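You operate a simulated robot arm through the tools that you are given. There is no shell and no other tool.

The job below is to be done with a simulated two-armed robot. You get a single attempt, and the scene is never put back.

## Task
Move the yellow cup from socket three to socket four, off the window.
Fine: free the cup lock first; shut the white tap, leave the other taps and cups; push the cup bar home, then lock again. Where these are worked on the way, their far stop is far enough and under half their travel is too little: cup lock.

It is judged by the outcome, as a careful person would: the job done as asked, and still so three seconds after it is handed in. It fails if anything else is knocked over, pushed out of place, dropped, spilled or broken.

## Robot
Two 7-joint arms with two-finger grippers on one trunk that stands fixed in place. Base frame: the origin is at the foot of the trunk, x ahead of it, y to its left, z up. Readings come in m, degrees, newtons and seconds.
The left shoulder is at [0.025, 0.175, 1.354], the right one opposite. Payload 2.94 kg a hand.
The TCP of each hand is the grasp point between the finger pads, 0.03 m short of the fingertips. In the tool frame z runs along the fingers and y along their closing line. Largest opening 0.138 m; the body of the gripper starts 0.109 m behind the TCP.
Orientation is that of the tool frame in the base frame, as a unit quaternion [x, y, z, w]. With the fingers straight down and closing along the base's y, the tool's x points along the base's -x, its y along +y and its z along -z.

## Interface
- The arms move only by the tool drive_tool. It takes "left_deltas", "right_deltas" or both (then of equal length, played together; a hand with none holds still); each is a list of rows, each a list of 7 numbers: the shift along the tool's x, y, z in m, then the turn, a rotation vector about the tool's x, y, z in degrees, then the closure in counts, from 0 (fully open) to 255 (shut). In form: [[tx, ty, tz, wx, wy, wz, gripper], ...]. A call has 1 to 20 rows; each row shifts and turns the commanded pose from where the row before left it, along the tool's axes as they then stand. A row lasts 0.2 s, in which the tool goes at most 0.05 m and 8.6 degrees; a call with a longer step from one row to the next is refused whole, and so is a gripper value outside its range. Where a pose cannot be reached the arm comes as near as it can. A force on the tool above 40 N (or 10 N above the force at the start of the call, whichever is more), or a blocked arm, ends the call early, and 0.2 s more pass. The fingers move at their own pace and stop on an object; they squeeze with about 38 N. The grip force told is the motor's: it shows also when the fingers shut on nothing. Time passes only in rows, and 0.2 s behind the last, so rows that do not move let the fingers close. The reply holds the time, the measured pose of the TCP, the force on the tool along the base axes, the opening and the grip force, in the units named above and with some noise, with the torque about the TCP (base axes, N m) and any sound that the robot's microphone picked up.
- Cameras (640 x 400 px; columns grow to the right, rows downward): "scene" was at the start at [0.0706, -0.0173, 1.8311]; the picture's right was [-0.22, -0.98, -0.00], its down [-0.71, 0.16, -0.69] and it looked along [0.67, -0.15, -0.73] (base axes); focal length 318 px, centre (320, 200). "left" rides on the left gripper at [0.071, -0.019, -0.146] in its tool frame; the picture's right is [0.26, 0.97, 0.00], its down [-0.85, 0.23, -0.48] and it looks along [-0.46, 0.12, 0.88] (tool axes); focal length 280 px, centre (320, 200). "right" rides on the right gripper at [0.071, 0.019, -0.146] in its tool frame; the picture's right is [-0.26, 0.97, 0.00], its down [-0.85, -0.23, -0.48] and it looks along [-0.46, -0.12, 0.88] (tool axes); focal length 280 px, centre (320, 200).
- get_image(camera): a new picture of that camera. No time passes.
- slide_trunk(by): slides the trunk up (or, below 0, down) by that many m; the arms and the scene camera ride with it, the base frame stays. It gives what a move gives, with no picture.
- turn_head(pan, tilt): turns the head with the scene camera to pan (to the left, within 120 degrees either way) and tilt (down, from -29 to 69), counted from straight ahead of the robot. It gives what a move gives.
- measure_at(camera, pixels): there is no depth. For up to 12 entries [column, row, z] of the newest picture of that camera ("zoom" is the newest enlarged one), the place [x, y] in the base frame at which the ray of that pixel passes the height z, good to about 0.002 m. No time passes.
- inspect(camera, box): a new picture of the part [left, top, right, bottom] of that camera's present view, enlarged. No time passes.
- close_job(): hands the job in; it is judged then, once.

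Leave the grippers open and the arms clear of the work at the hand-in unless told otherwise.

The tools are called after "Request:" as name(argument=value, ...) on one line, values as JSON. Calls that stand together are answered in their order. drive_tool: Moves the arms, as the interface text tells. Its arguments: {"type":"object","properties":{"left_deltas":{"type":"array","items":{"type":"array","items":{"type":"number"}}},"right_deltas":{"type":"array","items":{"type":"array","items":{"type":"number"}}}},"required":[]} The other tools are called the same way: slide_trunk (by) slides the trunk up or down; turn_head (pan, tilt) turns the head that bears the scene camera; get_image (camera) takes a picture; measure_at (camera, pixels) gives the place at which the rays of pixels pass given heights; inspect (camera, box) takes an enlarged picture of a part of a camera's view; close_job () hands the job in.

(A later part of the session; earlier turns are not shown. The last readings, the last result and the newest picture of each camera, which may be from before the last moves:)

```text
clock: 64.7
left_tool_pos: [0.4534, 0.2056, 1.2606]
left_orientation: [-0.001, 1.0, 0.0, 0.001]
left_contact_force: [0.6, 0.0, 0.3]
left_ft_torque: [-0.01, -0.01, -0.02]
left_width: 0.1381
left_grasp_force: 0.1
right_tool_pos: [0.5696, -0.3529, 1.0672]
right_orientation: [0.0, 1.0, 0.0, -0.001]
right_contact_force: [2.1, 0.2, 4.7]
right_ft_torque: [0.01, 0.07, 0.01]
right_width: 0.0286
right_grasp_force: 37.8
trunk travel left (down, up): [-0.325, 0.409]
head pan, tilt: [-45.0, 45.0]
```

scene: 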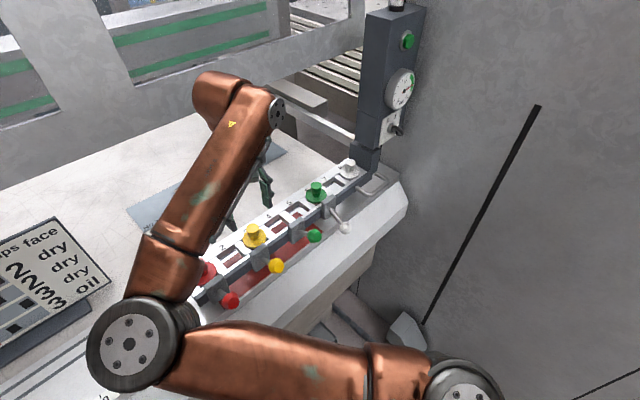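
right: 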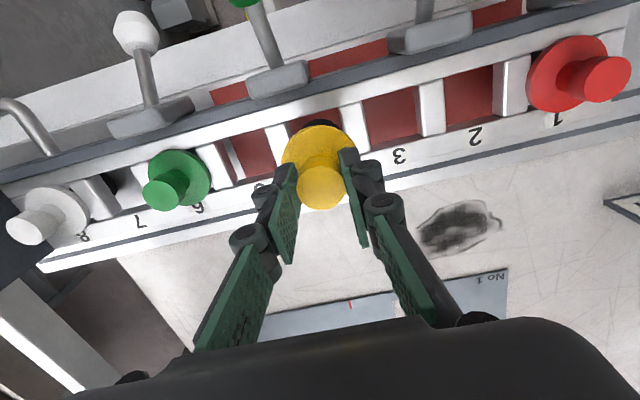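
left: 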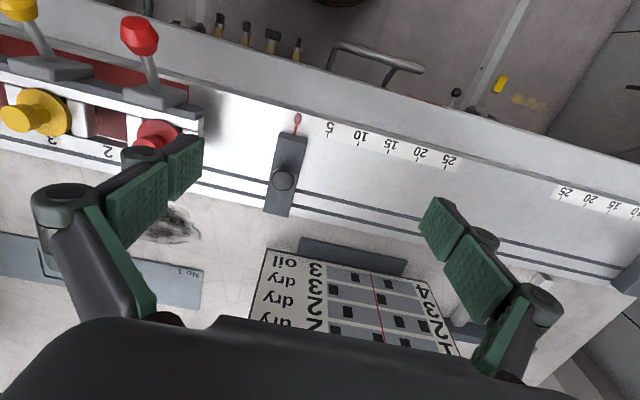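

An upward force of 4.7 N means the cup sits in socket 4. I'll open the fingers and lift straight up.

Request:
drive_tool(right_deltas=[[0, 0, 0, 0, 0, 0, 200], [0, 0, 0, 0, 0, 0, 150], [0, 0, 0, 0, 0, 0, 150], [0, 0, 0, 0, 0, 0, 150], [0, 0, -0.015, 0, 0, 0, 150], [0, 0, -0.02, 0, 0, 0, 150], [0, 0, -0.02, 0, 0, 0, 150], [0, 0, -0.02, 0, 0, 0, 150], [0, 0, -0.02, 0, 0, 0, 150], [0, 0, -0.02, 0, 0, 0, 150], [0, 0, -0.02, 0, 0, 0, 150], [0, 0, -0.02, 0, 0, 0, 150]])

Request:
get_image(camera="right")

Request:
get_image(camera="scene")

```text
clock: 67.3
left_tool_pos: [0.4515, 0.2053, 1.2606]
left_orientation: [0.0, 1.0, 0.0, 0.0]
left_contact_force: [-0.8, 0.4, 0.7]
left_ft_torque: [0.03, -0.03, 0.01]
left_width: 0.1381
left_grasp_force: 0.1
right_tool_pos: [0.5679, -0.3531, 1.222]
right_orientation: [0.001, 1.0, -0.001, -0.001]
right_contact_force: [-0.3, -0.5, 1.0]
right_ft_torque: [-0.03, -0.05, -0.01]
right_width: 0.0567
right_grasp_force: 0.2
trunk travel left (down, up): [-0.325, 0.409]
head pan, tilt: [-45.0, 45.0]
```

```text
taken
```

right: 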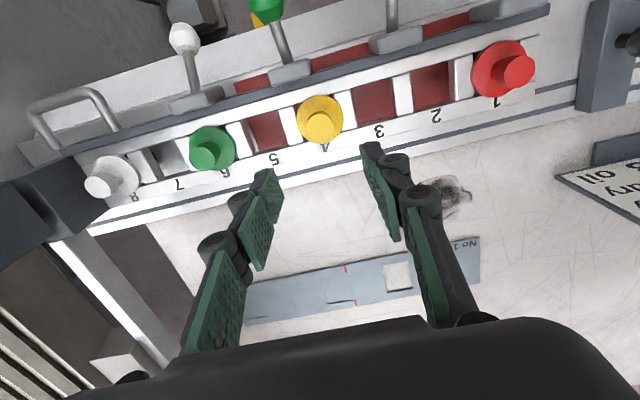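

```text
taken
```

scene: 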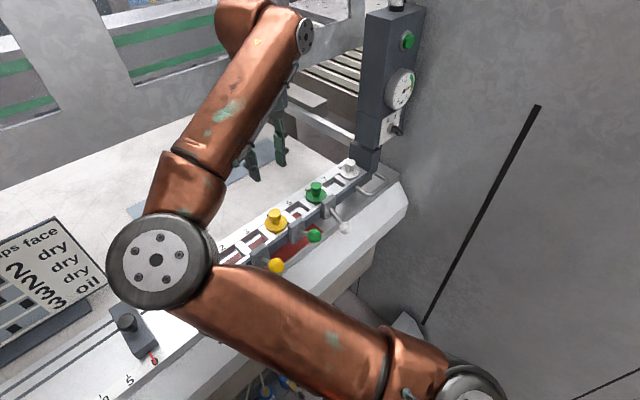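

The yellow cup sits in socket 4. Now the bar's "home". I'll look at the bed, the red patch and the bar's right end to work out the travel direction, measuring the red patch corners in both cameras.

Request:
inspect(camera="scene", box=[260, 150, 410, 260])

Request:
inspect(camera="right", box=[180, 20, 420, 180])

Request:
inspect(camera="right", box=[0, 60, 200, 260])

```text
3.64 times, centred on (335, 205) of scene
```

zoom: 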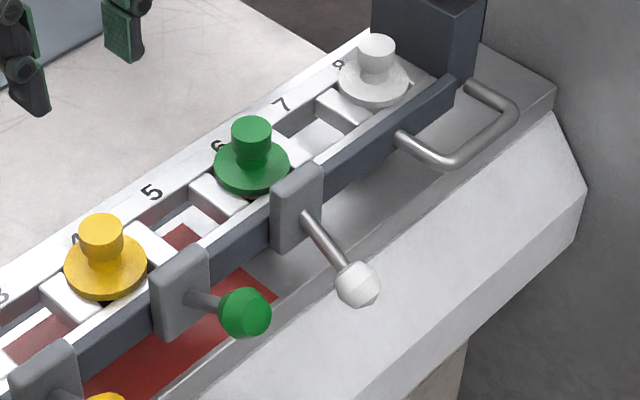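

```text
2.50 times, centred on (300, 100) of right
```

zoom: 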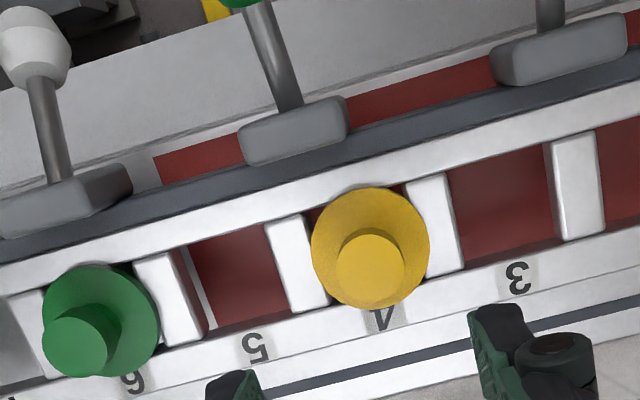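

```text
2.00 times, centred on (100, 160) of right
```

zoom: 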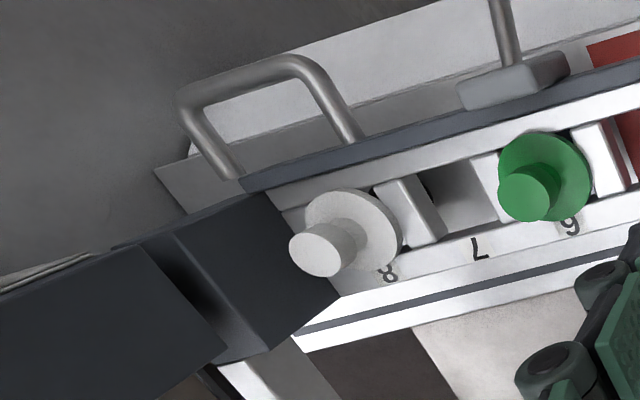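

The red patch lies on the bed under and in front of the bar. I'll triangulate the U-handle's crossbar and legs to prepare a gentle push test.

Request:
measure_at(camera="zoom", pixels=[[240, 78, 1.0], [240, 78, 1.03], [240, 78, 1.06], [183, 98, 1.03], [305, 68, 1.03], [236, 178, 1.03], [353, 140, 1.03], [265, 192, 1.07], [265, 192, 1.09]])

Request:
inspect(camera="scene", box=[320, 130, 420, 220])

```text
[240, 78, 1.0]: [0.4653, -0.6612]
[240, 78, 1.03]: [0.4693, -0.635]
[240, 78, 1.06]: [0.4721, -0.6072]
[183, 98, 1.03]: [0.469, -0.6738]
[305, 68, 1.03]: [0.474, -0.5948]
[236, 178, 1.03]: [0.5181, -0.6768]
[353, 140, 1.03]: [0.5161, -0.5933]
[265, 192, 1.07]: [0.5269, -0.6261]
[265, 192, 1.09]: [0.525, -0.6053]
```

```text
4.44 times, centred on (370, 175) of scene
```

zoom: 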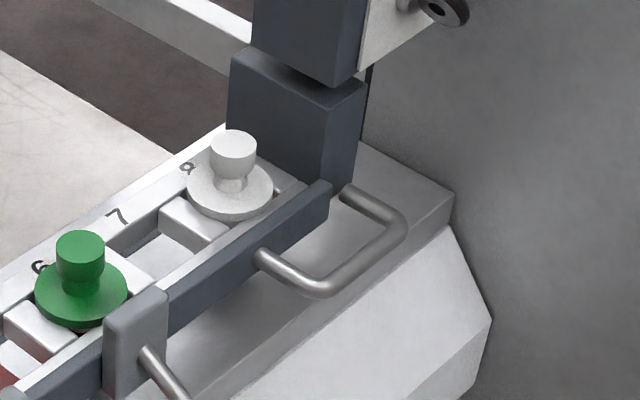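

The dark block at the bar's end stands under the key box with a small gap, so it probably belongs to the moving bar, which the key bolt locks. I'll measure the block's top corners and the key box's lower corners to compare them.

Request:
measure_at(camera="zoom", pixels=[[232, 52, 1.08], [325, 90, 1.08], [365, 78, 1.08], [232, 52, 1.1], [325, 90, 1.1], [365, 78, 1.1], [335, 86, 1.1], [250, 42, 1.1], [400, 235, 1.03], [318, 293, 1.03], [262, 255, 1.03], [343, 192, 1.03]])

Request:
inspect(camera="right", box=[0, 100, 140, 260])

```text
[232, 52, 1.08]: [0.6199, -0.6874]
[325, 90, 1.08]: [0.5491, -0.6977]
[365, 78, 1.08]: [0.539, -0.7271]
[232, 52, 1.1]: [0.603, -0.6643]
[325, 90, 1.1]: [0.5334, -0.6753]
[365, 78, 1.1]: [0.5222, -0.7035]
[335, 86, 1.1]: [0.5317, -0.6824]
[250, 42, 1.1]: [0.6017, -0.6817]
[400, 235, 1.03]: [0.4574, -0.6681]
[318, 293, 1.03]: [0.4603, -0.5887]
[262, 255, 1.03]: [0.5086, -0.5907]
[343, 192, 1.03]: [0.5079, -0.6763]
```

```text
2.50 times, centred on (70, 180) of right
```

zoom: 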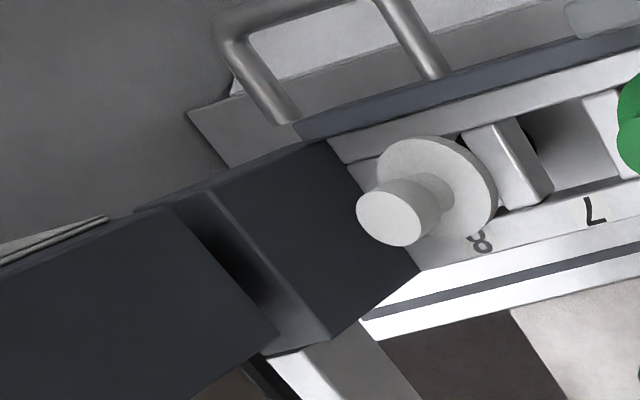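

The window strip on plate No 1 (3, 5, 8) fits the job. The bar hasn't moved since the lock was freed, so I need to feel which way it travels. The handle's crossbar is at x≈0.467, z≈1.017, y from -0.604 to -0.684. I'll bring the right hand, fingers closed, in front of it at z=1.22 first.

Request:
drive_tool(right_deltas=[[0.037, 0, 0, 0, 0, 0, 150], [0.037, 0, 0, 0, 0, 0, 200], [0.037, 0, 0, 0, 0, 0, 255], [0.037, 0, 0, 0, 0, 0, 255], [0, -0.0364, 0, 0, 0, 0, 255], [0, -0.0364, 0, 0, 0, 0, 255], [0, -0.0364, 0, 0, 0, 0, 255], [0, -0.0364, 0, 0, 0, 0, 255], [0, -0.0364, 0, 0, 0, 0, 255], [0, -0.0364, 0, 0, 0, 0, 255], [0, -0.0364, 0, 0, 0, 0, 255], [0, -0.0364, 0, 0, 0, 0, 255]])

Request:
get_image(camera="right")

Request:
get_image(camera="scene")

```text
clock: 69.9
left_tool_pos: [0.4522, 0.2034, 1.2618]
left_orientation: [0.0, 1.0, 0.001, 0.001]
left_contact_force: [-0.3, -0.5, 0.1]
left_ft_torque: [0.05, -0.03, 0.01]
left_width: 0.1382
left_grasp_force: 0.2
right_tool_pos: [0.42, -0.6463, 1.22]
right_orientation: [-0.001, 1.0, 0.0, 0.0]
right_contact_force: [0.5, -0.2, -1.1]
right_ft_torque: [0.04, 0.02, 0.03]
right_width: 0.0
right_grasp_force: 28.2
trunk travel left (down, up): [-0.325, 0.409]
head pan, tilt: [-45.0, 45.0]
```

```text
taken
```

right: 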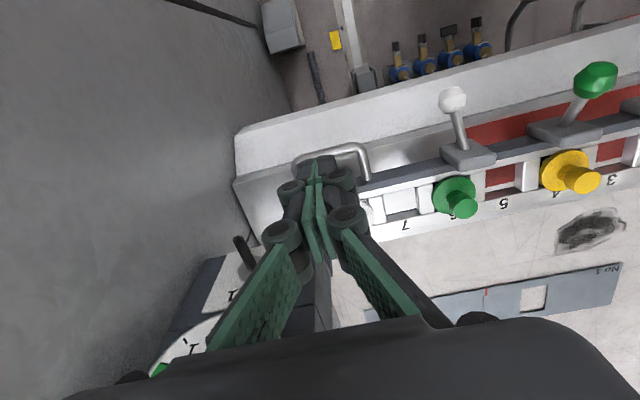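

```text
taken
```

scene: 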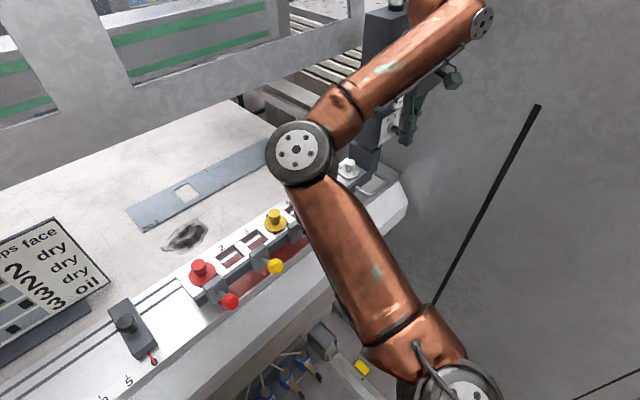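

I'll lower to TCP z≈1.042 (tips ≈1.012) in front of the handle, then edge forward to contact.

Request:
drive_tool(right_deltas=[[0, 0, 0.025, 0, 0, 0, 255], [0, 0, 0.025, 0, 0, 0, 255], [0, 0, 0.025, 0, 0, 0, 255], [0, 0, 0.025, 0, 0, 0, 255], [0, 0, 0.02, 0, 0, 0, 255], [0, 0, 0.02, 0, 0, 0, 255], [0, 0, 0.02, 0, 0, 0, 255], [0, 0, 0.018, 0, 0, 0, 255]])

Request:
get_image(camera="right")

Request:
inspect(camera="scene", box=[320, 130, 440, 230])

```text
clock: 71.7
left_tool_pos: [0.454, 0.2056, 1.2609]
left_orientation: [-0.002, 1.0, 0.0, 0.0]
left_contact_force: [0.2, -1.1, 0.1]
left_ft_torque: [0.03, -0.01, 0.0]
left_width: 0.138
left_grasp_force: 0.1
right_tool_pos: [0.4177, -0.6427, 1.0422]
right_orientation: [0.0, 1.0, 0.0, -0.001]
right_contact_force: [0.5, 0.0, 0.0]
right_ft_torque: [0.02, -0.01, 0.01]
right_width: 0.0
right_grasp_force: 28.2
trunk travel left (down, up): [-0.325, 0.409]
head pan, tilt: [-45.0, 45.0]
```

```text
taken
```

right: 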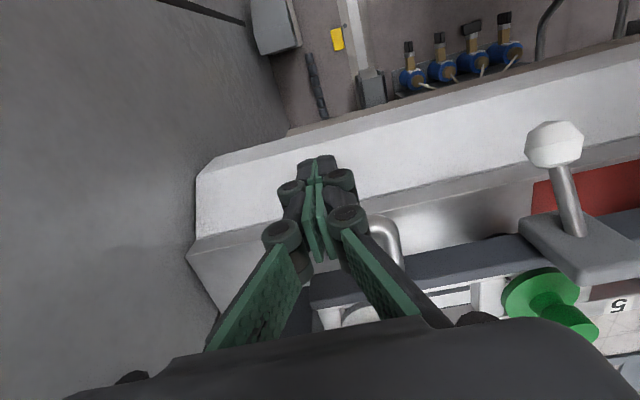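

```text
4.00 times, centred on (380, 180) of scene
```

zoom: 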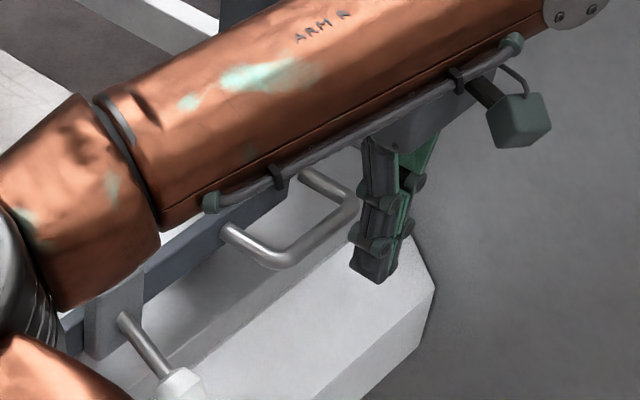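

The fingertips are in front of the handle. I'll advance toward it in small steps while reading the force.

Request:
drive_tool(right_deltas=[[-0.01, 0, 0, 0, 0, 0, 255], [-0.01, 0, 0, 0, 0, 0, 255]])

Request:
drive_tool(right_deltas=[[-0.005, 0, 0, 0, 0, 0, 255]])

Request:
drive_tool(right_deltas=[[-0.004, 0, 0, 0, 0, 0, 255]])

Request:
drive_tool(right_deltas=[[-0.004, 0, 0, 0, 0, 0, 255]])

```text
clock: 72.3
left_tool_pos: [0.4536, 0.2045, 1.2623]
left_orientation: [-0.001, 1.0, -0.001, 0.002]
left_contact_force: [-0.5, 0.6, 0.3]
left_ft_torque: [-0.03, -0.01, -0.01]
left_width: 0.1383
left_grasp_force: 0.1
right_tool_pos: [0.4398, -0.6426, 1.0423]
right_orientation: [0.001, 1.0, 0.0, -0.001]
right_contact_force: [0.9, -0.4, 0.6]
right_ft_torque: [0.05, 0.0, -0.01]
right_width: 0.0
right_grasp_force: 27.8
trunk travel left (down, up): [-0.325, 0.409]
head pan, tilt: [-45.0, 45.0]
```

```text
clock: 72.7
left_tool_pos: [0.4534, 0.2052, 1.2613]
left_orientation: [-0.001, 1.0, 0.001, 0.0]
left_contact_force: [1.1, 0.1, 0.7]
left_ft_torque: [0.01, 0.03, -0.03]
left_width: 0.1381
left_grasp_force: 0.0
right_tool_pos: [0.4449, -0.6436, 1.0431]
right_orientation: [0.001, 1.0, -0.001, -0.001]
right_contact_force: [-0.1, 0.1, 0.5]
right_ft_torque: [-0.01, 0.02, 0.01]
right_width: 0.0
right_grasp_force: 28.8
trunk travel left (down, up): [-0.325, 0.409]
head pan, tilt: [-45.0, 45.0]
```

```text
clock: 73.1
left_tool_pos: [0.4536, 0.205, 1.2614]
left_orientation: [-0.001, 1.0, 0.001, 0.0]
left_contact_force: [-0.4, -0.8, 0.2]
left_ft_torque: [0.0, 0.0, 0.01]
left_width: 0.1379
left_grasp_force: 0.0
right_tool_pos: [0.4493, -0.6442, 1.0432]
right_orientation: [0.0, 1.0, 0.0, -0.001]
right_contact_force: [0.9, -0.5, 0.1]
right_ft_torque: [0.0, -0.03, 0.02]
right_width: 0.0001
right_grasp_force: 28.7
trunk travel left (down, up): [-0.325, 0.409]
head pan, tilt: [-45.0, 45.0]
```

```text
clock: 73.5
left_tool_pos: [0.4531, 0.2052, 1.2621]
left_orientation: [0.0, 1.0, 0.0, 0.002]
left_contact_force: [0.8, -0.3, 1.2]
left_ft_torque: [0.0, -0.02, 0.0]
left_width: 0.1381
left_grasp_force: 0.0
right_tool_pos: [0.4512, -0.6439, 1.0441]
right_orientation: [0.001, 1.0, -0.001, -0.002]
right_contact_force: [-2.0, 1.6, -0.7]
right_ft_torque: [0.01, 0.08, 0.05]
right_width: 0.0
right_grasp_force: 28.3
trunk travel left (down, up): [-0.325, 0.409]
head pan, tilt: [-45.0, 45.0]
```

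Contact begins at x≈0.451 with -2 N. I'll push a little more to see whether the bar yields.

Request:
drive_tool(right_deltas=[[-0.004, 0, 0, 0, 0, 0, 255]])

Request:
drive_tool(right_deltas=[[-0.004, 0, 0, 0, 0, 0, 255]])

Request:
inspect(camera="scene", box=[320, 130, 440, 230])

```text
clock: 73.9
left_tool_pos: [0.4525, 0.2045, 1.262]
left_orientation: [0.001, 1.0, 0.0, 0.001]
left_contact_force: [0.1, -1.0, 0.7]
left_ft_torque: [0.02, 0.0, 0.01]
left_width: 0.1379
left_grasp_force: 0.0
right_tool_pos: [0.4566, -0.6443, 1.0439]
right_orientation: [0.001, 1.0, 0.0, -0.001]
right_contact_force: [-6.6, 0.9, -1.9]
right_ft_torque: [-0.02, 0.2, 0.07]
right_width: 0.0001
right_grasp_force: 28.5
trunk travel left (down, up): [-0.325, 0.409]
head pan, tilt: [-45.0, 45.0]
```

```text
clock: 74.3
left_tool_pos: [0.4529, 0.2049, 1.261]
left_orientation: [0.0, 1.0, 0.0, 0.001]
left_contact_force: [0.7, -0.4, 0.3]
left_ft_torque: [0.0, 0.01, -0.04]
left_width: 0.1378
left_grasp_force: 0.1
right_tool_pos: [0.4613, -0.6438, 1.0455]
right_orientation: [0.0, 1.0, 0.0, -0.001]
right_contact_force: [-4.7, -1.7, -0.6]
right_ft_torque: [-0.05, 0.13, 0.05]
right_width: 0.0001
right_grasp_force: 28.6
trunk travel left (down, up): [-0.325, 0.409]
head pan, tilt: [-45.0, 45.0]
```

```text
4.00 times, centred on (380, 180) of scene
```

zoom: 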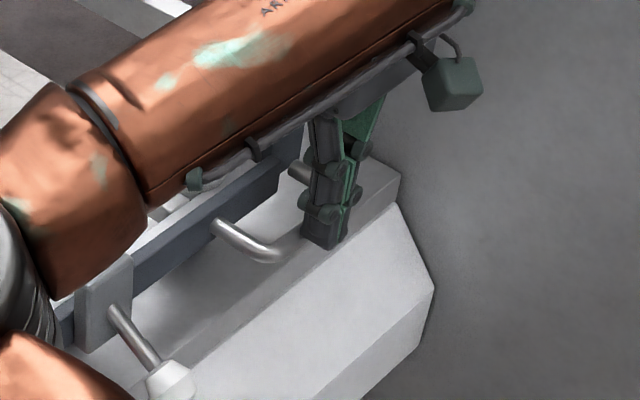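

The bar yields and slides away (+x) at about 5 N, so that is the home direction. I'll keep pushing slowly, shifting the push point a bit left for clearance, until it meets its stop.

Request:
drive_tool(right_deltas=[[-0.005, 0.003, 0, 0, 0, 0, 255], [-0.005, 0.003, 0, 0, 0, 0, 255]])

Request:
drive_tool(right_deltas=[[-0.005, 0.003, 0, 0, 0, 0, 255], [-0.005, 0.003, 0, 0, 0, 0, 255]])

Request:
get_image(camera="scene")

Request:
get_image(camera="right")

```text
clock: 74.9
left_tool_pos: [0.4536, 0.2066, 1.261]
left_orientation: [-0.001, 1.0, 0.0, 0.0]
left_contact_force: [-0.1, -0.2, 0.0]
left_ft_torque: [0.01, -0.02, 0.05]
left_width: 0.1381
left_grasp_force: 0.0
right_tool_pos: [0.4727, -0.6366, 1.0432]
right_orientation: [0.0, 1.0, 0.001, 0.0]
right_contact_force: [-0.2, 0.8, -0.4]
right_ft_torque: [-0.02, 0.01, -0.01]
right_width: 0.0
right_grasp_force: 28.6
trunk travel left (down, up): [-0.325, 0.409]
head pan, tilt: [-45.0, 45.0]
```

```text
clock: 75.5
left_tool_pos: [0.4522, 0.2051, 1.2622]
left_orientation: [-0.002, 1.0, 0.001, 0.001]
left_contact_force: [0.4, 0.3, -0.9]
left_ft_torque: [0.01, 0.01, 0.02]
left_width: 0.1378
left_grasp_force: 0.0
right_tool_pos: [0.4829, -0.6326, 1.045]
right_orientation: [0.0, 1.0, 0.0, 0.0]
right_contact_force: [-0.9, -0.4, 0.6]
right_ft_torque: [-0.01, 0.01, -0.03]
right_width: 0.0
right_grasp_force: 28.3
trunk travel left (down, up): [-0.325, 0.409]
head pan, tilt: [-45.0, 45.0]
```

```text
taken
```

scene: 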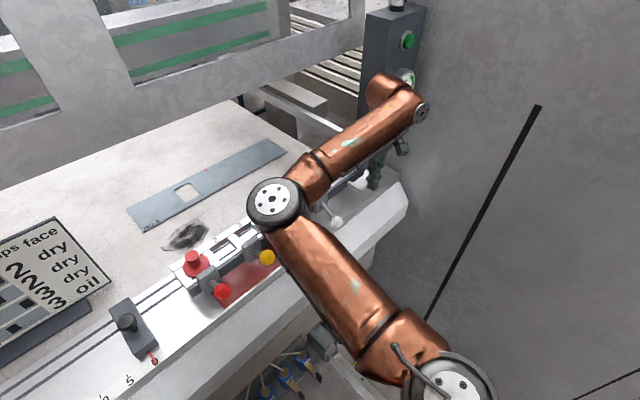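

```text
taken
```

right: 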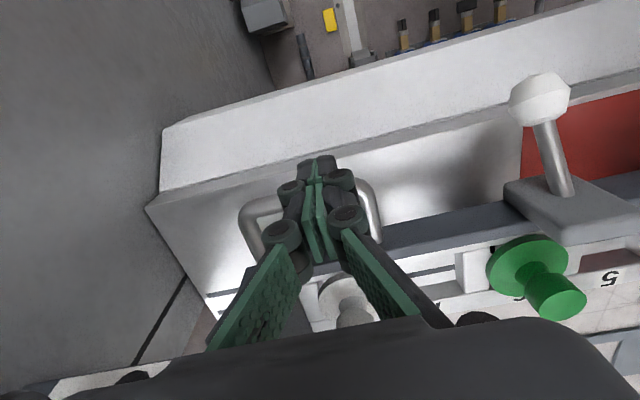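

The bar has slid about 3 cm with little resistance. I'll continue to find the end stop, in small steps.

Request:
drive_tool(right_deltas=[[-0.005, 0.002, 0, 0, 0, 0, 255], [-0.005, 0.002, 0, 0, 0, 0, 255]])

Request:
inspect(camera="scene", box=[300, 120, 420, 230])

Request:
inspect(camera="scene", box=[150, 190, 310, 310])

```text
clock: 76.1
left_tool_pos: [0.4531, 0.2045, 1.2613]
left_orientation: [-0.001, 1.0, -0.001, 0.0]
left_contact_force: [-1.2, 0.6, 0.1]
left_ft_torque: [-0.02, -0.01, -0.04]
left_width: 0.1382
left_grasp_force: 0.1
right_tool_pos: [0.4914, -0.6283, 1.044]
right_orientation: [0.0, 1.0, 0.0, 0.0]
right_contact_force: [-0.2, 0.0, -0.5]
right_ft_torque: [0.04, -0.01, 0.03]
right_width: 0.0002
right_grasp_force: 28.2
trunk travel left (down, up): [-0.325, 0.409]
head pan, tilt: [-45.0, 45.0]
```

```text
3.64 times, centred on (360, 175) of scene
```

zoom: 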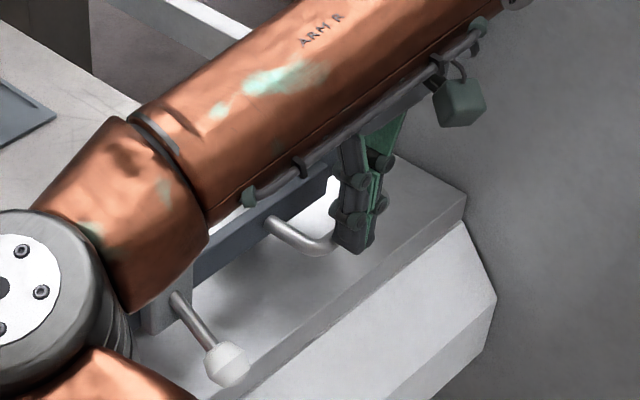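

```text
3.33 times, centred on (230, 250) of scene
```

zoom: 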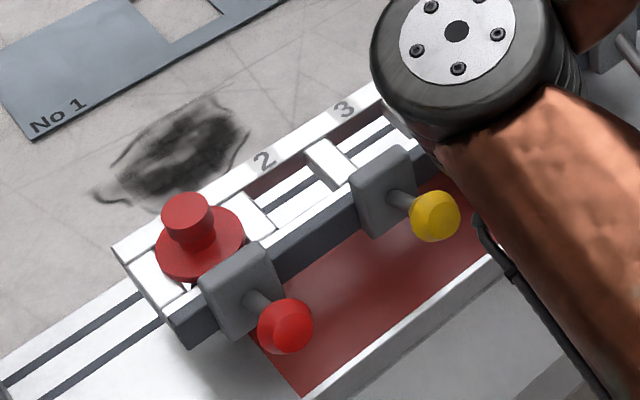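

The bar is now leaving the red patch, which marks the pulled-out zone and so confirms the direction. I'll continue to the stop.

Request:
drive_tool(right_deltas=[[-0.004, 0, 0, 0, 0, 0, 255], [-0.004, 0, 0, 0, 0, 0, 255]])

Request:
drive_tool(right_deltas=[[-0.004, 0, 0, 0, 0, 0, 255], [-0.004, 0, 0, 0, 0, 0, 255]])

Request:
inspect(camera="scene", box=[150, 190, 310, 310])

Request:
get_image(camera="right")

```text
clock: 76.7
left_tool_pos: [0.4531, 0.2037, 1.2612]
left_orientation: [0.0, 1.0, -0.001, 0.0]
left_contact_force: [0.7, 0.5, -0.5]
left_ft_torque: [0.0, -0.01, -0.01]
left_width: 0.138
left_grasp_force: 0.1
right_tool_pos: [0.4994, -0.6282, 1.0443]
right_orientation: [0.001, 1.0, 0.0, -0.001]
right_contact_force: [-1.2, -0.8, -0.7]
right_ft_torque: [-0.01, 0.04, -0.05]
right_width: 0.0
right_grasp_force: 28.6
trunk travel left (down, up): [-0.325, 0.409]
head pan, tilt: [-45.0, 45.0]
```

```text
clock: 77.3
left_tool_pos: [0.4536, 0.2057, 1.261]
left_orientation: [0.0, 1.0, -0.001, 0.001]
left_contact_force: [0.2, -0.3, -0.5]
left_ft_torque: [-0.01, -0.02, 0.0]
left_width: 0.1382
left_grasp_force: 0.1
right_tool_pos: [0.5094, -0.628, 1.044]
right_orientation: [0.0, 1.0, 0.0, 0.0]
right_contact_force: [-1.7, -1.3, -0.9]
right_ft_torque: [0.0, 0.04, -0.01]
right_width: 0.0001
right_grasp_force: 28.7
trunk travel left (down, up): [-0.325, 0.409]
head pan, tilt: [-45.0, 45.0]
```

```text
3.33 times, centred on (230, 250) of scene
```

zoom: 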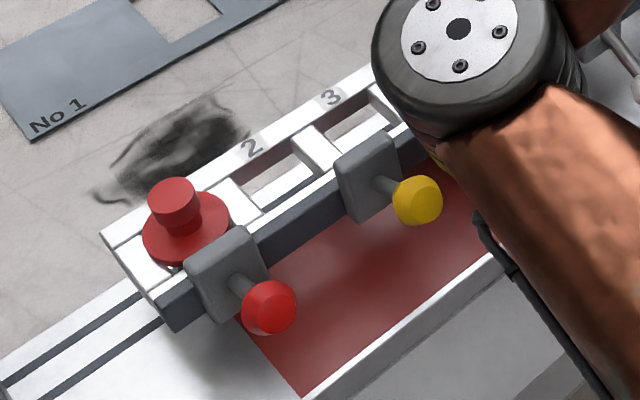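

```text
taken
```

right: 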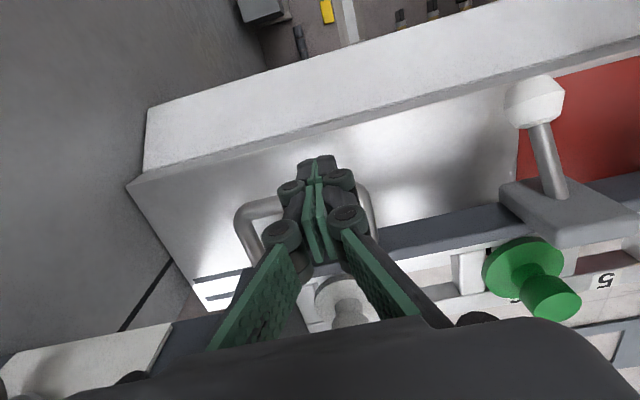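

The bar is 5.8 cm in and still free, but my hand's body is nearing the key box front at x≈0.53. I'll back off, lift, shift to y≈-0.556 between handle and white tap, and go on pushing on the dark strip's front, which is now at x≈0.575.

Request:
drive_tool(right_deltas=[[0.02, 0, 0, 0, 0, 0, 255], [0, 0, -0.025, 0, 0, 0, 255], [0, 0, -0.025, 0, 0, 0, 255], [0, 0, -0.025, 0, 0, 0, 255], [0, 0, -0.025, 0, 0, 0, 255], [0, 0.018, 0, 0, 0, 0, 255], [0, 0.018, 0, 0, 0, 0, 255], [0, 0.018, 0, 0, 0, 0, 255], [0, 0.018, 0, 0, 0, 0, 255], [-0.025, 0, 0, 0, 0, 0, 255], [-0.02, 0, 0, 0, 0, 0, 255]])

Request:
get_image(camera="right")

Request:
inspect(camera="scene", box=[290, 100, 430, 230])

```text
clock: 79.7
left_tool_pos: [0.4527, 0.2051, 1.2621]
left_orientation: [-0.001, 1.0, 0.0, 0.0]
left_contact_force: [0.2, 1.1, 0.3]
left_ft_torque: [0.0, 0.01, 0.0]
left_width: 0.1381
left_grasp_force: 0.0
right_tool_pos: [0.5318, -0.5567, 1.1426]
right_orientation: [0.001, 1.0, 0.0, -0.001]
right_contact_force: [-1.3, 0.0, 0.2]
right_ft_torque: [-0.02, -0.02, -0.03]
right_width: 0.0
right_grasp_force: 28.6
trunk travel left (down, up): [-0.325, 0.409]
head pan, tilt: [-45.0, 45.0]
```

```text
taken
```

right: 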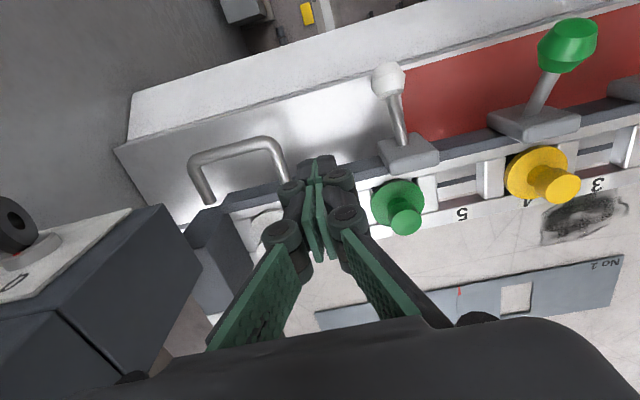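

```text
3.08 times, centred on (360, 165) of scene
```

zoom: 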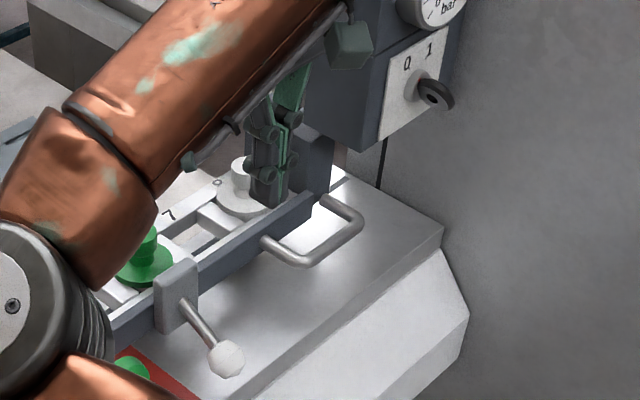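

I'll verify the strip's present front edge from the right camera before lowering: leg root near (285,183), crossbar near (235,148).

Request:
inspect(camera="right", box=[170, 110, 330, 240])

```text
3.08 times, centred on (250, 175) of right
```

zoom: 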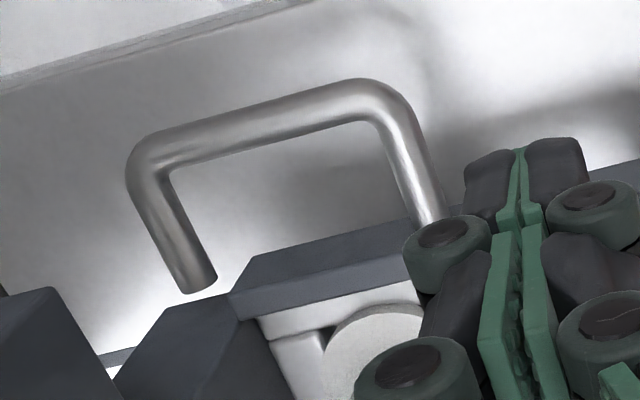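

Request:
measure_at(camera="zoom", pixels=[[330, 238, 1.03], [330, 238, 1.02], [330, 238, 1.0], [430, 215, 1.017], [205, 285, 1.017], [265, 120, 1.017], [330, 275, 1.03]])

```text
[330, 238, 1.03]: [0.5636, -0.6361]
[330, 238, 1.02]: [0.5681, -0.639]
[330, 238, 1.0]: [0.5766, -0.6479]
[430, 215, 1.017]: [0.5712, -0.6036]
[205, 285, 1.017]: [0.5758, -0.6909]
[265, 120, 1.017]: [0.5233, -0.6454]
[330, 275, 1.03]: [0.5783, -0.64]
```

The strip front is at x≈0.572. I'll lower at x=0.532 to TCP z≈1.038 and then push forward in small steps.

Request:
drive_tool(right_deltas=[[0.003, 0, 0.02, 0, 0, 0, 255], [0, 0, 0.02, 0, 0, 0, 255], [0, 0, 0.02, 0, 0, 0, 255], [0, 0, 0.02, 0, 0, 0, 255], [0, 0, 0.015, 0, 0, 0, 255], [0, 0, 0.01, 0, 0, 0, 255]])

Request:
inspect(camera="scene", box=[290, 100, 430, 230])

Request:
get_image(camera="right")

```text
clock: 81.1
left_tool_pos: [0.4529, 0.2043, 1.2608]
left_orientation: [0.0, 1.0, 0.0, 0.0]
left_contact_force: [0.3, 0.9, -0.2]
left_ft_torque: [0.0, -0.01, -0.01]
left_width: 0.1379
left_grasp_force: 0.0
right_tool_pos: [0.5311, -0.5544, 1.039]
right_orientation: [0.0, 1.0, 0.0, -0.001]
right_contact_force: [-0.3, 0.7, -0.3]
right_ft_torque: [0.01, -0.02, -0.01]
right_width: 0.0001
right_grasp_force: 28.3
trunk travel left (down, up): [-0.325, 0.409]
head pan, tilt: [-45.0, 45.0]
```

```text
3.08 times, centred on (360, 165) of scene
```

zoom: 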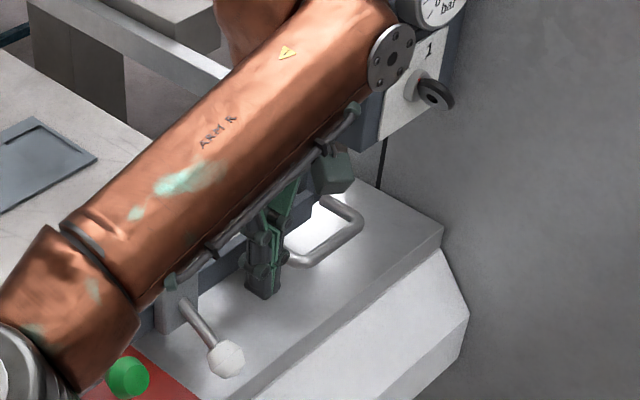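

```text
taken
```

right: 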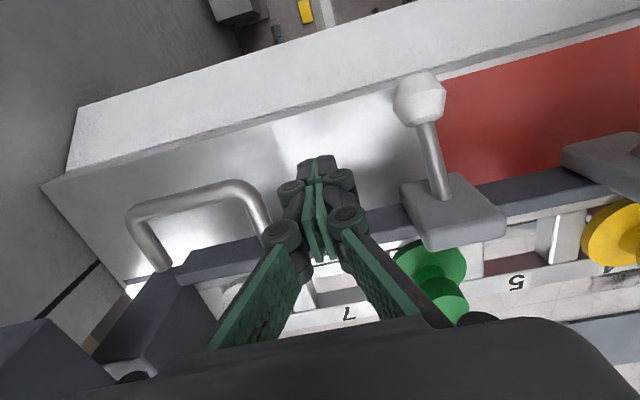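

Clear on both sides. I'll push forward: 2 cm to near contact, then small steps.

Request:
drive_tool(right_deltas=[[-0.01, 0, 0, 0, 0, 0, 255], [-0.01, 0, 0, 0, 0, 0, 255], [-0.005, 0, 0, 0, 0, 0, 255]])

Request:
drive_tool(right_deltas=[[-0.005, 0, 0, 0, 0, 0, 255], [-0.005, 0, 0, 0, 0, 0, 255]])

Request:
drive_tool(right_deltas=[[-0.005, 0, 0, 0, 0, 0, 255], [-0.005, 0, 0, 0, 0, 0, 255]])

Request:
get_image(camera="right")

Request:
get_image(camera="scene")

```text
clock: 81.9
left_tool_pos: [0.4536, 0.2049, 1.2616]
left_orientation: [0.0, 1.0, -0.001, 0.001]
left_contact_force: [-0.1, -0.1, 0.2]
left_ft_torque: [-0.01, -0.01, 0.01]
left_width: 0.1379
left_grasp_force: 0.0
right_tool_pos: [0.5556, -0.5554, 1.038]
right_orientation: [0.0, 1.0, -0.001, 0.0]
right_contact_force: [0.3, 0.0, 0.5]
right_ft_torque: [-0.03, -0.02, -0.01]
right_width: 0.0001
right_grasp_force: 28.4
trunk travel left (down, up): [-0.325, 0.409]
head pan, tilt: [-45.0, 45.0]
```

```text
clock: 82.5
left_tool_pos: [0.4524, 0.205, 1.2614]
left_orientation: [0.0, 1.0, 0.0, 0.001]
left_contact_force: [-0.7, 0.3, -0.4]
left_ft_torque: [0.02, -0.01, 0.0]
left_width: 0.138
left_grasp_force: 0.0
right_tool_pos: [0.5643, -0.5555, 1.038]
right_orientation: [0.001, 1.0, 0.0, -0.001]
right_contact_force: [-3.5, 0.5, -1.1]
right_ft_torque: [0.02, 0.03, 0.04]
right_width: 0.006
right_grasp_force: 28.1
trunk travel left (down, up): [-0.325, 0.409]
head pan, tilt: [-45.0, 45.0]
```

```text
clock: 83.1
left_tool_pos: [0.4527, 0.2053, 1.2609]
left_orientation: [-0.001, 1.0, 0.0, 0.001]
left_contact_force: [-0.5, -0.6, -0.8]
left_ft_torque: [-0.01, -0.01, 0.02]
left_width: 0.1382
left_grasp_force: 0.1
right_tool_pos: [0.5736, -0.5555, 1.0389]
right_orientation: [0.0, 1.0, 0.0, -0.001]
right_contact_force: [-2.1, 0.2, 1.4]
right_ft_torque: [0.0, 0.04, 0.04]
right_width: 0.0061
right_grasp_force: 28.1
trunk travel left (down, up): [-0.325, 0.409]
head pan, tilt: [-45.0, 45.0]
```

```text
taken
```

right: 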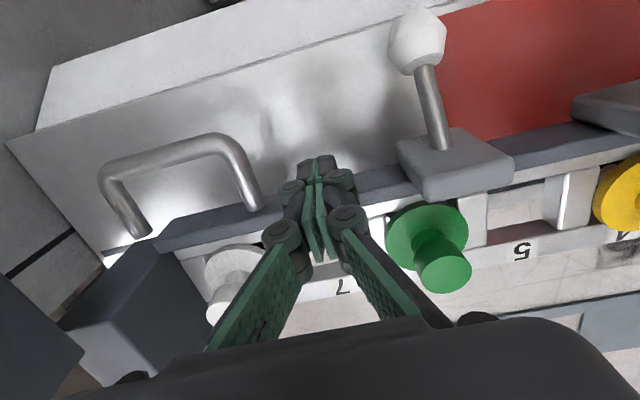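

```text
taken
```

scene: 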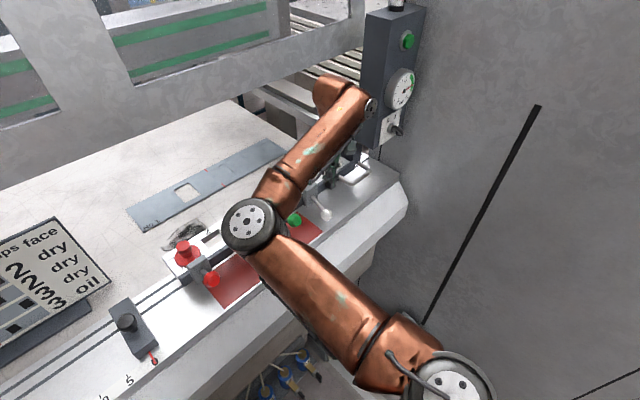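

The bar still moves at 2–3 N. The fingers show 6 mm opening, so I'll look closely at the contact spot.

Request:
inspect(camera="right", box=[240, 120, 420, 260])

Request:
inspect(camera="scene", box=[290, 120, 390, 230])

```text
2.86 times, centred on (330, 190) of right
```

zoom: 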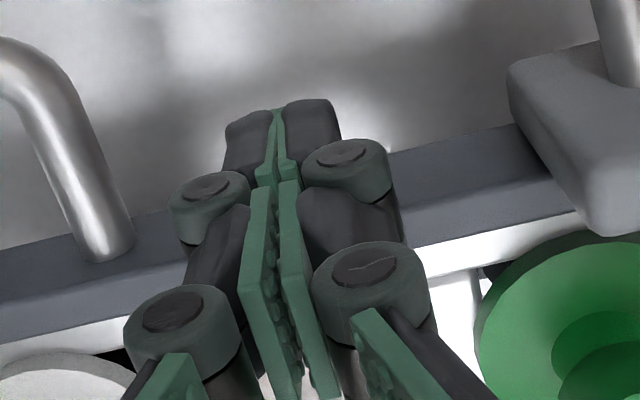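

```text
3.64 times, centred on (340, 175) of scene
```

zoom: 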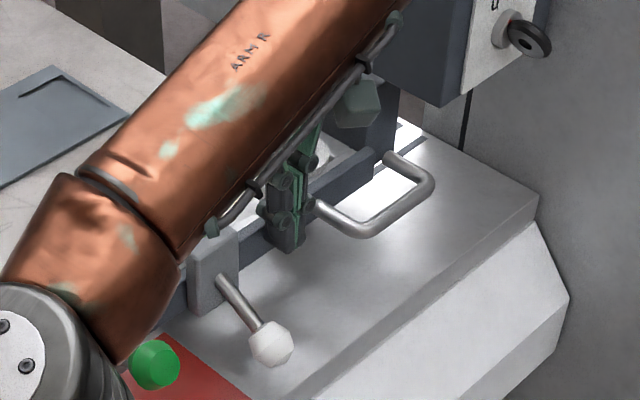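

Contact is clean: flat fingertips on the strip. I'll continue pushing in small steps.

Request:
drive_tool(right_deltas=[[-0.005, 0, 0, 0, 0, 0, 255], [-0.005, 0, 0, 0, 0, 0, 255]])

Request:
drive_tool(right_deltas=[[-0.005, 0, 0, 0, 0, 0, 255], [-0.005, 0, 0, 0, 0, 0, 255]])

Request:
inspect(camera="scene", box=[130, 170, 330, 320])

```text
clock: 83.7
left_tool_pos: [0.4531, 0.2046, 1.261]
left_orientation: [-0.001, 1.0, -0.001, 0.001]
left_contact_force: [0.1, -0.1, -0.9]
left_ft_torque: [0.02, 0.01, 0.0]
left_width: 0.1379
left_grasp_force: 0.0
right_tool_pos: [0.5837, -0.556, 1.0378]
right_orientation: [0.001, 1.0, 0.0, -0.001]
right_contact_force: [-1.3, 1.3, -0.3]
right_ft_torque: [0.01, 0.05, 0.04]
right_width: 0.0
right_grasp_force: 28.1
trunk travel left (down, up): [-0.325, 0.409]
head pan, tilt: [-45.0, 45.0]
```

```text
clock: 84.3
left_tool_pos: [0.4526, 0.2054, 1.2624]
left_orientation: [0.0, 1.0, 0.0, 0.001]
left_contact_force: [-0.6, 0.0, -0.9]
left_ft_torque: [0.02, 0.02, 0.0]
left_width: 0.1382
left_grasp_force: 0.1
right_tool_pos: [0.5942, -0.5553, 1.0377]
right_orientation: [0.001, 1.0, 0.001, -0.001]
right_contact_force: [-1.2, 0.0, 0.2]
right_ft_torque: [0.0, 0.01, -0.01]
right_width: 0.0059
right_grasp_force: 28.7
trunk travel left (down, up): [-0.325, 0.409]
head pan, tilt: [-45.0, 45.0]
```

```text
2.67 times, centred on (230, 245) of scene
```

zoom: 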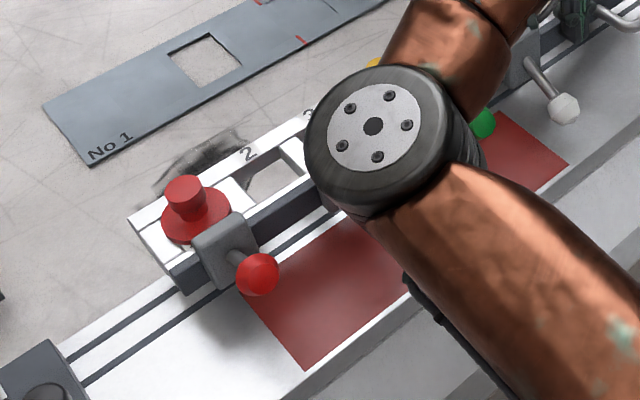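

The bar has moved about 9 cm, is fully off the red patch and still free. Before going on, I want the height of table and plate versus the cup feet (about z=0.99). I'll take a left image to triangulate bed and plate features.

Request:
get_image(camera="left")

Request:
get_image(camera="scene")

Request:
get_image(camera="right")

```text
taken
```

left: 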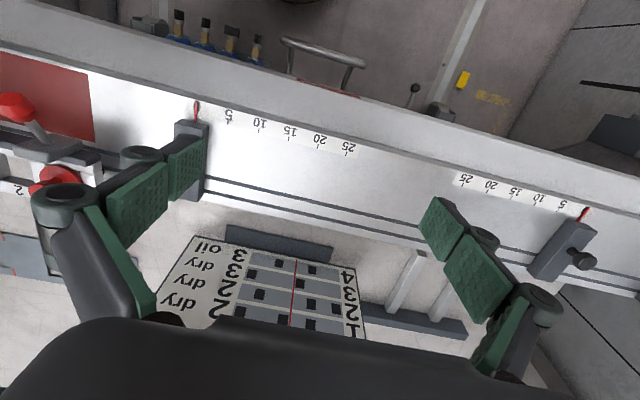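

```text
taken
```

scene: 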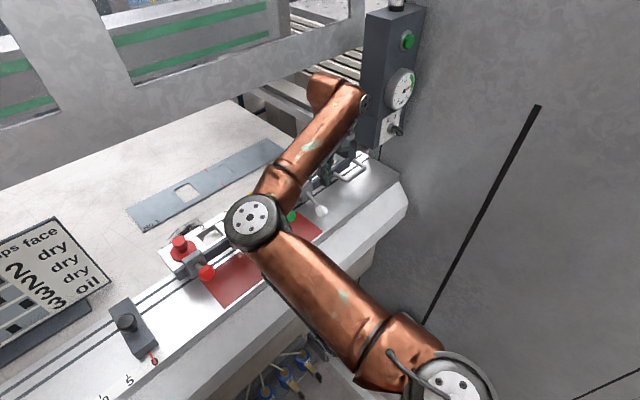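

```text
taken
```

right: 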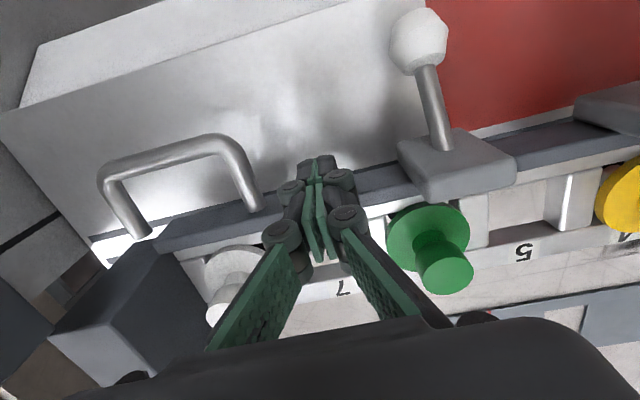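

Request:
measure_at(camera="left", pixels=[[90, 73, 0.95], [90, 73, 0.98], [90, 73, 1.0], [94, 142, 0.95], [94, 142, 0.98], [94, 142, 1.0], [228, 119, 0.98], [47, 276, 0.95], [47, 276, 0.98]])

Request:
inspect(camera="scene", box=[110, 180, 270, 320])

```text
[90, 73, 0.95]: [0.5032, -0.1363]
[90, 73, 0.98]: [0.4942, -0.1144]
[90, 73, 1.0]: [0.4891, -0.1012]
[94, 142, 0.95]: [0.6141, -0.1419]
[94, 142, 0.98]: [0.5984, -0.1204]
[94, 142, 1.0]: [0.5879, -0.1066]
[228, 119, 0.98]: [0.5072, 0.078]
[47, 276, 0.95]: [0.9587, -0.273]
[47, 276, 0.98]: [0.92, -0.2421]
```

```text
2.86 times, centred on (190, 250) of scene
```

zoom: 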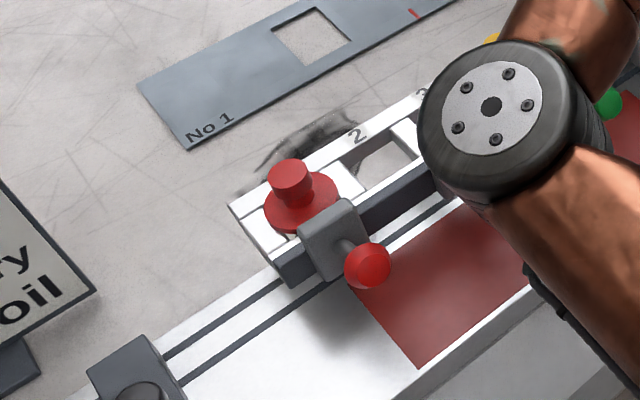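

Request:
measure_at(camera="zoom", pixels=[[420, 370, 0.93], [420, 370, 0.95], [420, 370, 0.98], [420, 370, 1.0], [188, 150, 0.93], [188, 150, 0.95], [188, 150, 0.98], [138, 88, 0.95], [230, 206, 1.02], [278, 290, 1.0], [345, 60, 0.95], [275, 25, 0.95]])

```text
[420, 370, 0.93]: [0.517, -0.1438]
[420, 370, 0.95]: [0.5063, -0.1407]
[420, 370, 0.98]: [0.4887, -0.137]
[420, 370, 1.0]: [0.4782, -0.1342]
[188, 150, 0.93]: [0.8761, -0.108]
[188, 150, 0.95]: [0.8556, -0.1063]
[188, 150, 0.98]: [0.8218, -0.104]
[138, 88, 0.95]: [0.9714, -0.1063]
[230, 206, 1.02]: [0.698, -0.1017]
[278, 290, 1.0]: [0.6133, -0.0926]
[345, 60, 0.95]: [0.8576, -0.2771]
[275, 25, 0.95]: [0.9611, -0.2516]
```

The bed and plate are at z≈0.947, so the cup feet (≈0.99) clear everything by about 4 cm. The plate's window lies in line with socket 3, so the bar's path leads toward the plate. I'll continue pushing steadily and look for the stop.

Request:
drive_tool(right_deltas=[[-0.005, 0, 0, 0, 0, 0, 255], [-0.005, 0, 0, 0, 0, 0, 255]])

Request:
drive_tool(right_deltas=[[-0.005, 0, 0, 0, 0, 0, 255], [-0.005, 0, 0, 0, 0, 0, 255]])

Request:
get_image(camera="scene")

```text
clock: 84.9
left_tool_pos: [0.4524, 0.2039, 1.2615]
left_orientation: [0.0, 1.0, 0.0, 0.001]
left_contact_force: [0.3, 0.5, 0.4]
left_ft_torque: [0.04, 0.02, 0.02]
left_width: 0.1381
left_grasp_force: 0.0
right_tool_pos: [0.604, -0.5545, 1.0376]
right_orientation: [0.0, 1.0, 0.0, -0.002]
right_contact_force: [-0.7, -0.3, -0.4]
right_ft_torque: [-0.05, 0.01, 0.0]
right_width: 0.006
right_grasp_force: 28.2
trunk travel left (down, up): [-0.325, 0.409]
head pan, tilt: [-45.0, 45.0]
```

```text
clock: 85.5
left_tool_pos: [0.4522, 0.2044, 1.2624]
left_orientation: [0.0, 1.0, 0.0, 0.001]
left_contact_force: [-0.1, 0.3, -0.5]
left_ft_torque: [0.0, -0.03, 0.01]
left_width: 0.1381
left_grasp_force: 0.1
right_tool_pos: [0.6143, -0.5543, 1.0375]
right_orientation: [0.001, 1.0, -0.001, -0.001]
right_contact_force: [-1.8, 1.5, 0.0]
right_ft_torque: [0.0, 0.03, 0.0]
right_width: 0.006
right_grasp_force: 28.3
trunk travel left (down, up): [-0.325, 0.409]
head pan, tilt: [-45.0, 45.0]
```

```text
taken
```

scene: 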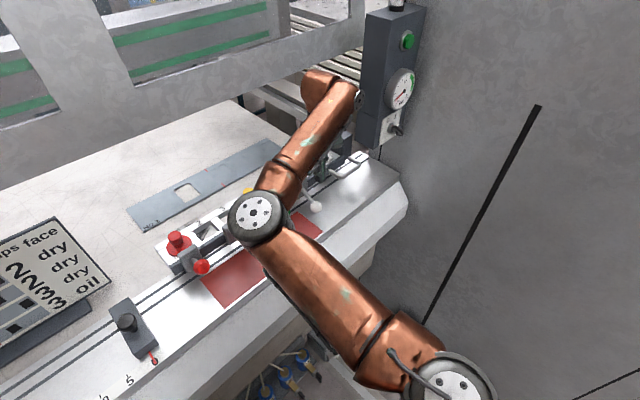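

The gauge looks different. I'll zoom on it and the lamp.

Request:
inspect(camera="scene", box=[350, 0, 450, 150])

Request:
inspect(camera="scene", box=[140, 140, 380, 310])

```text
2.67 times, centred on (400, 75) of scene
```

zoom: 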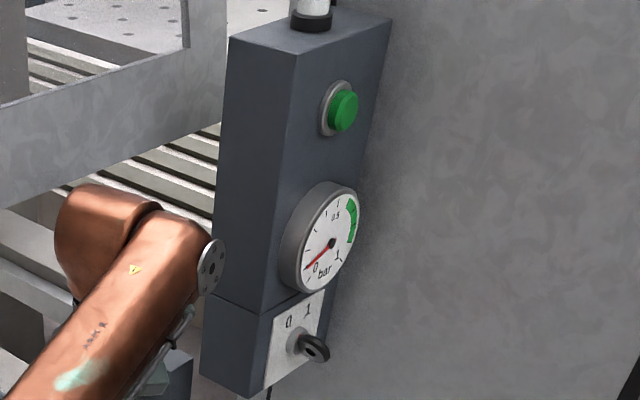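

```text
2.35 times, centred on (260, 225) of scene
```

zoom: 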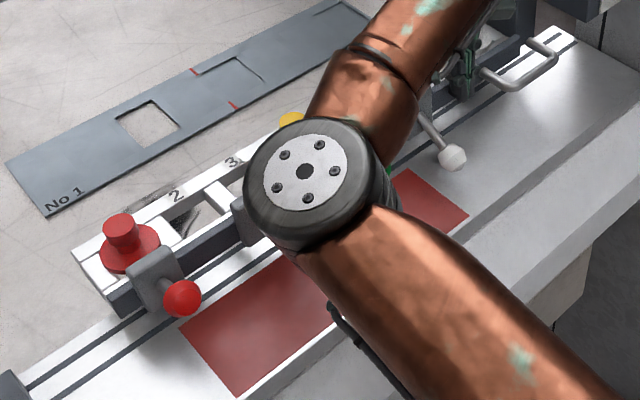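

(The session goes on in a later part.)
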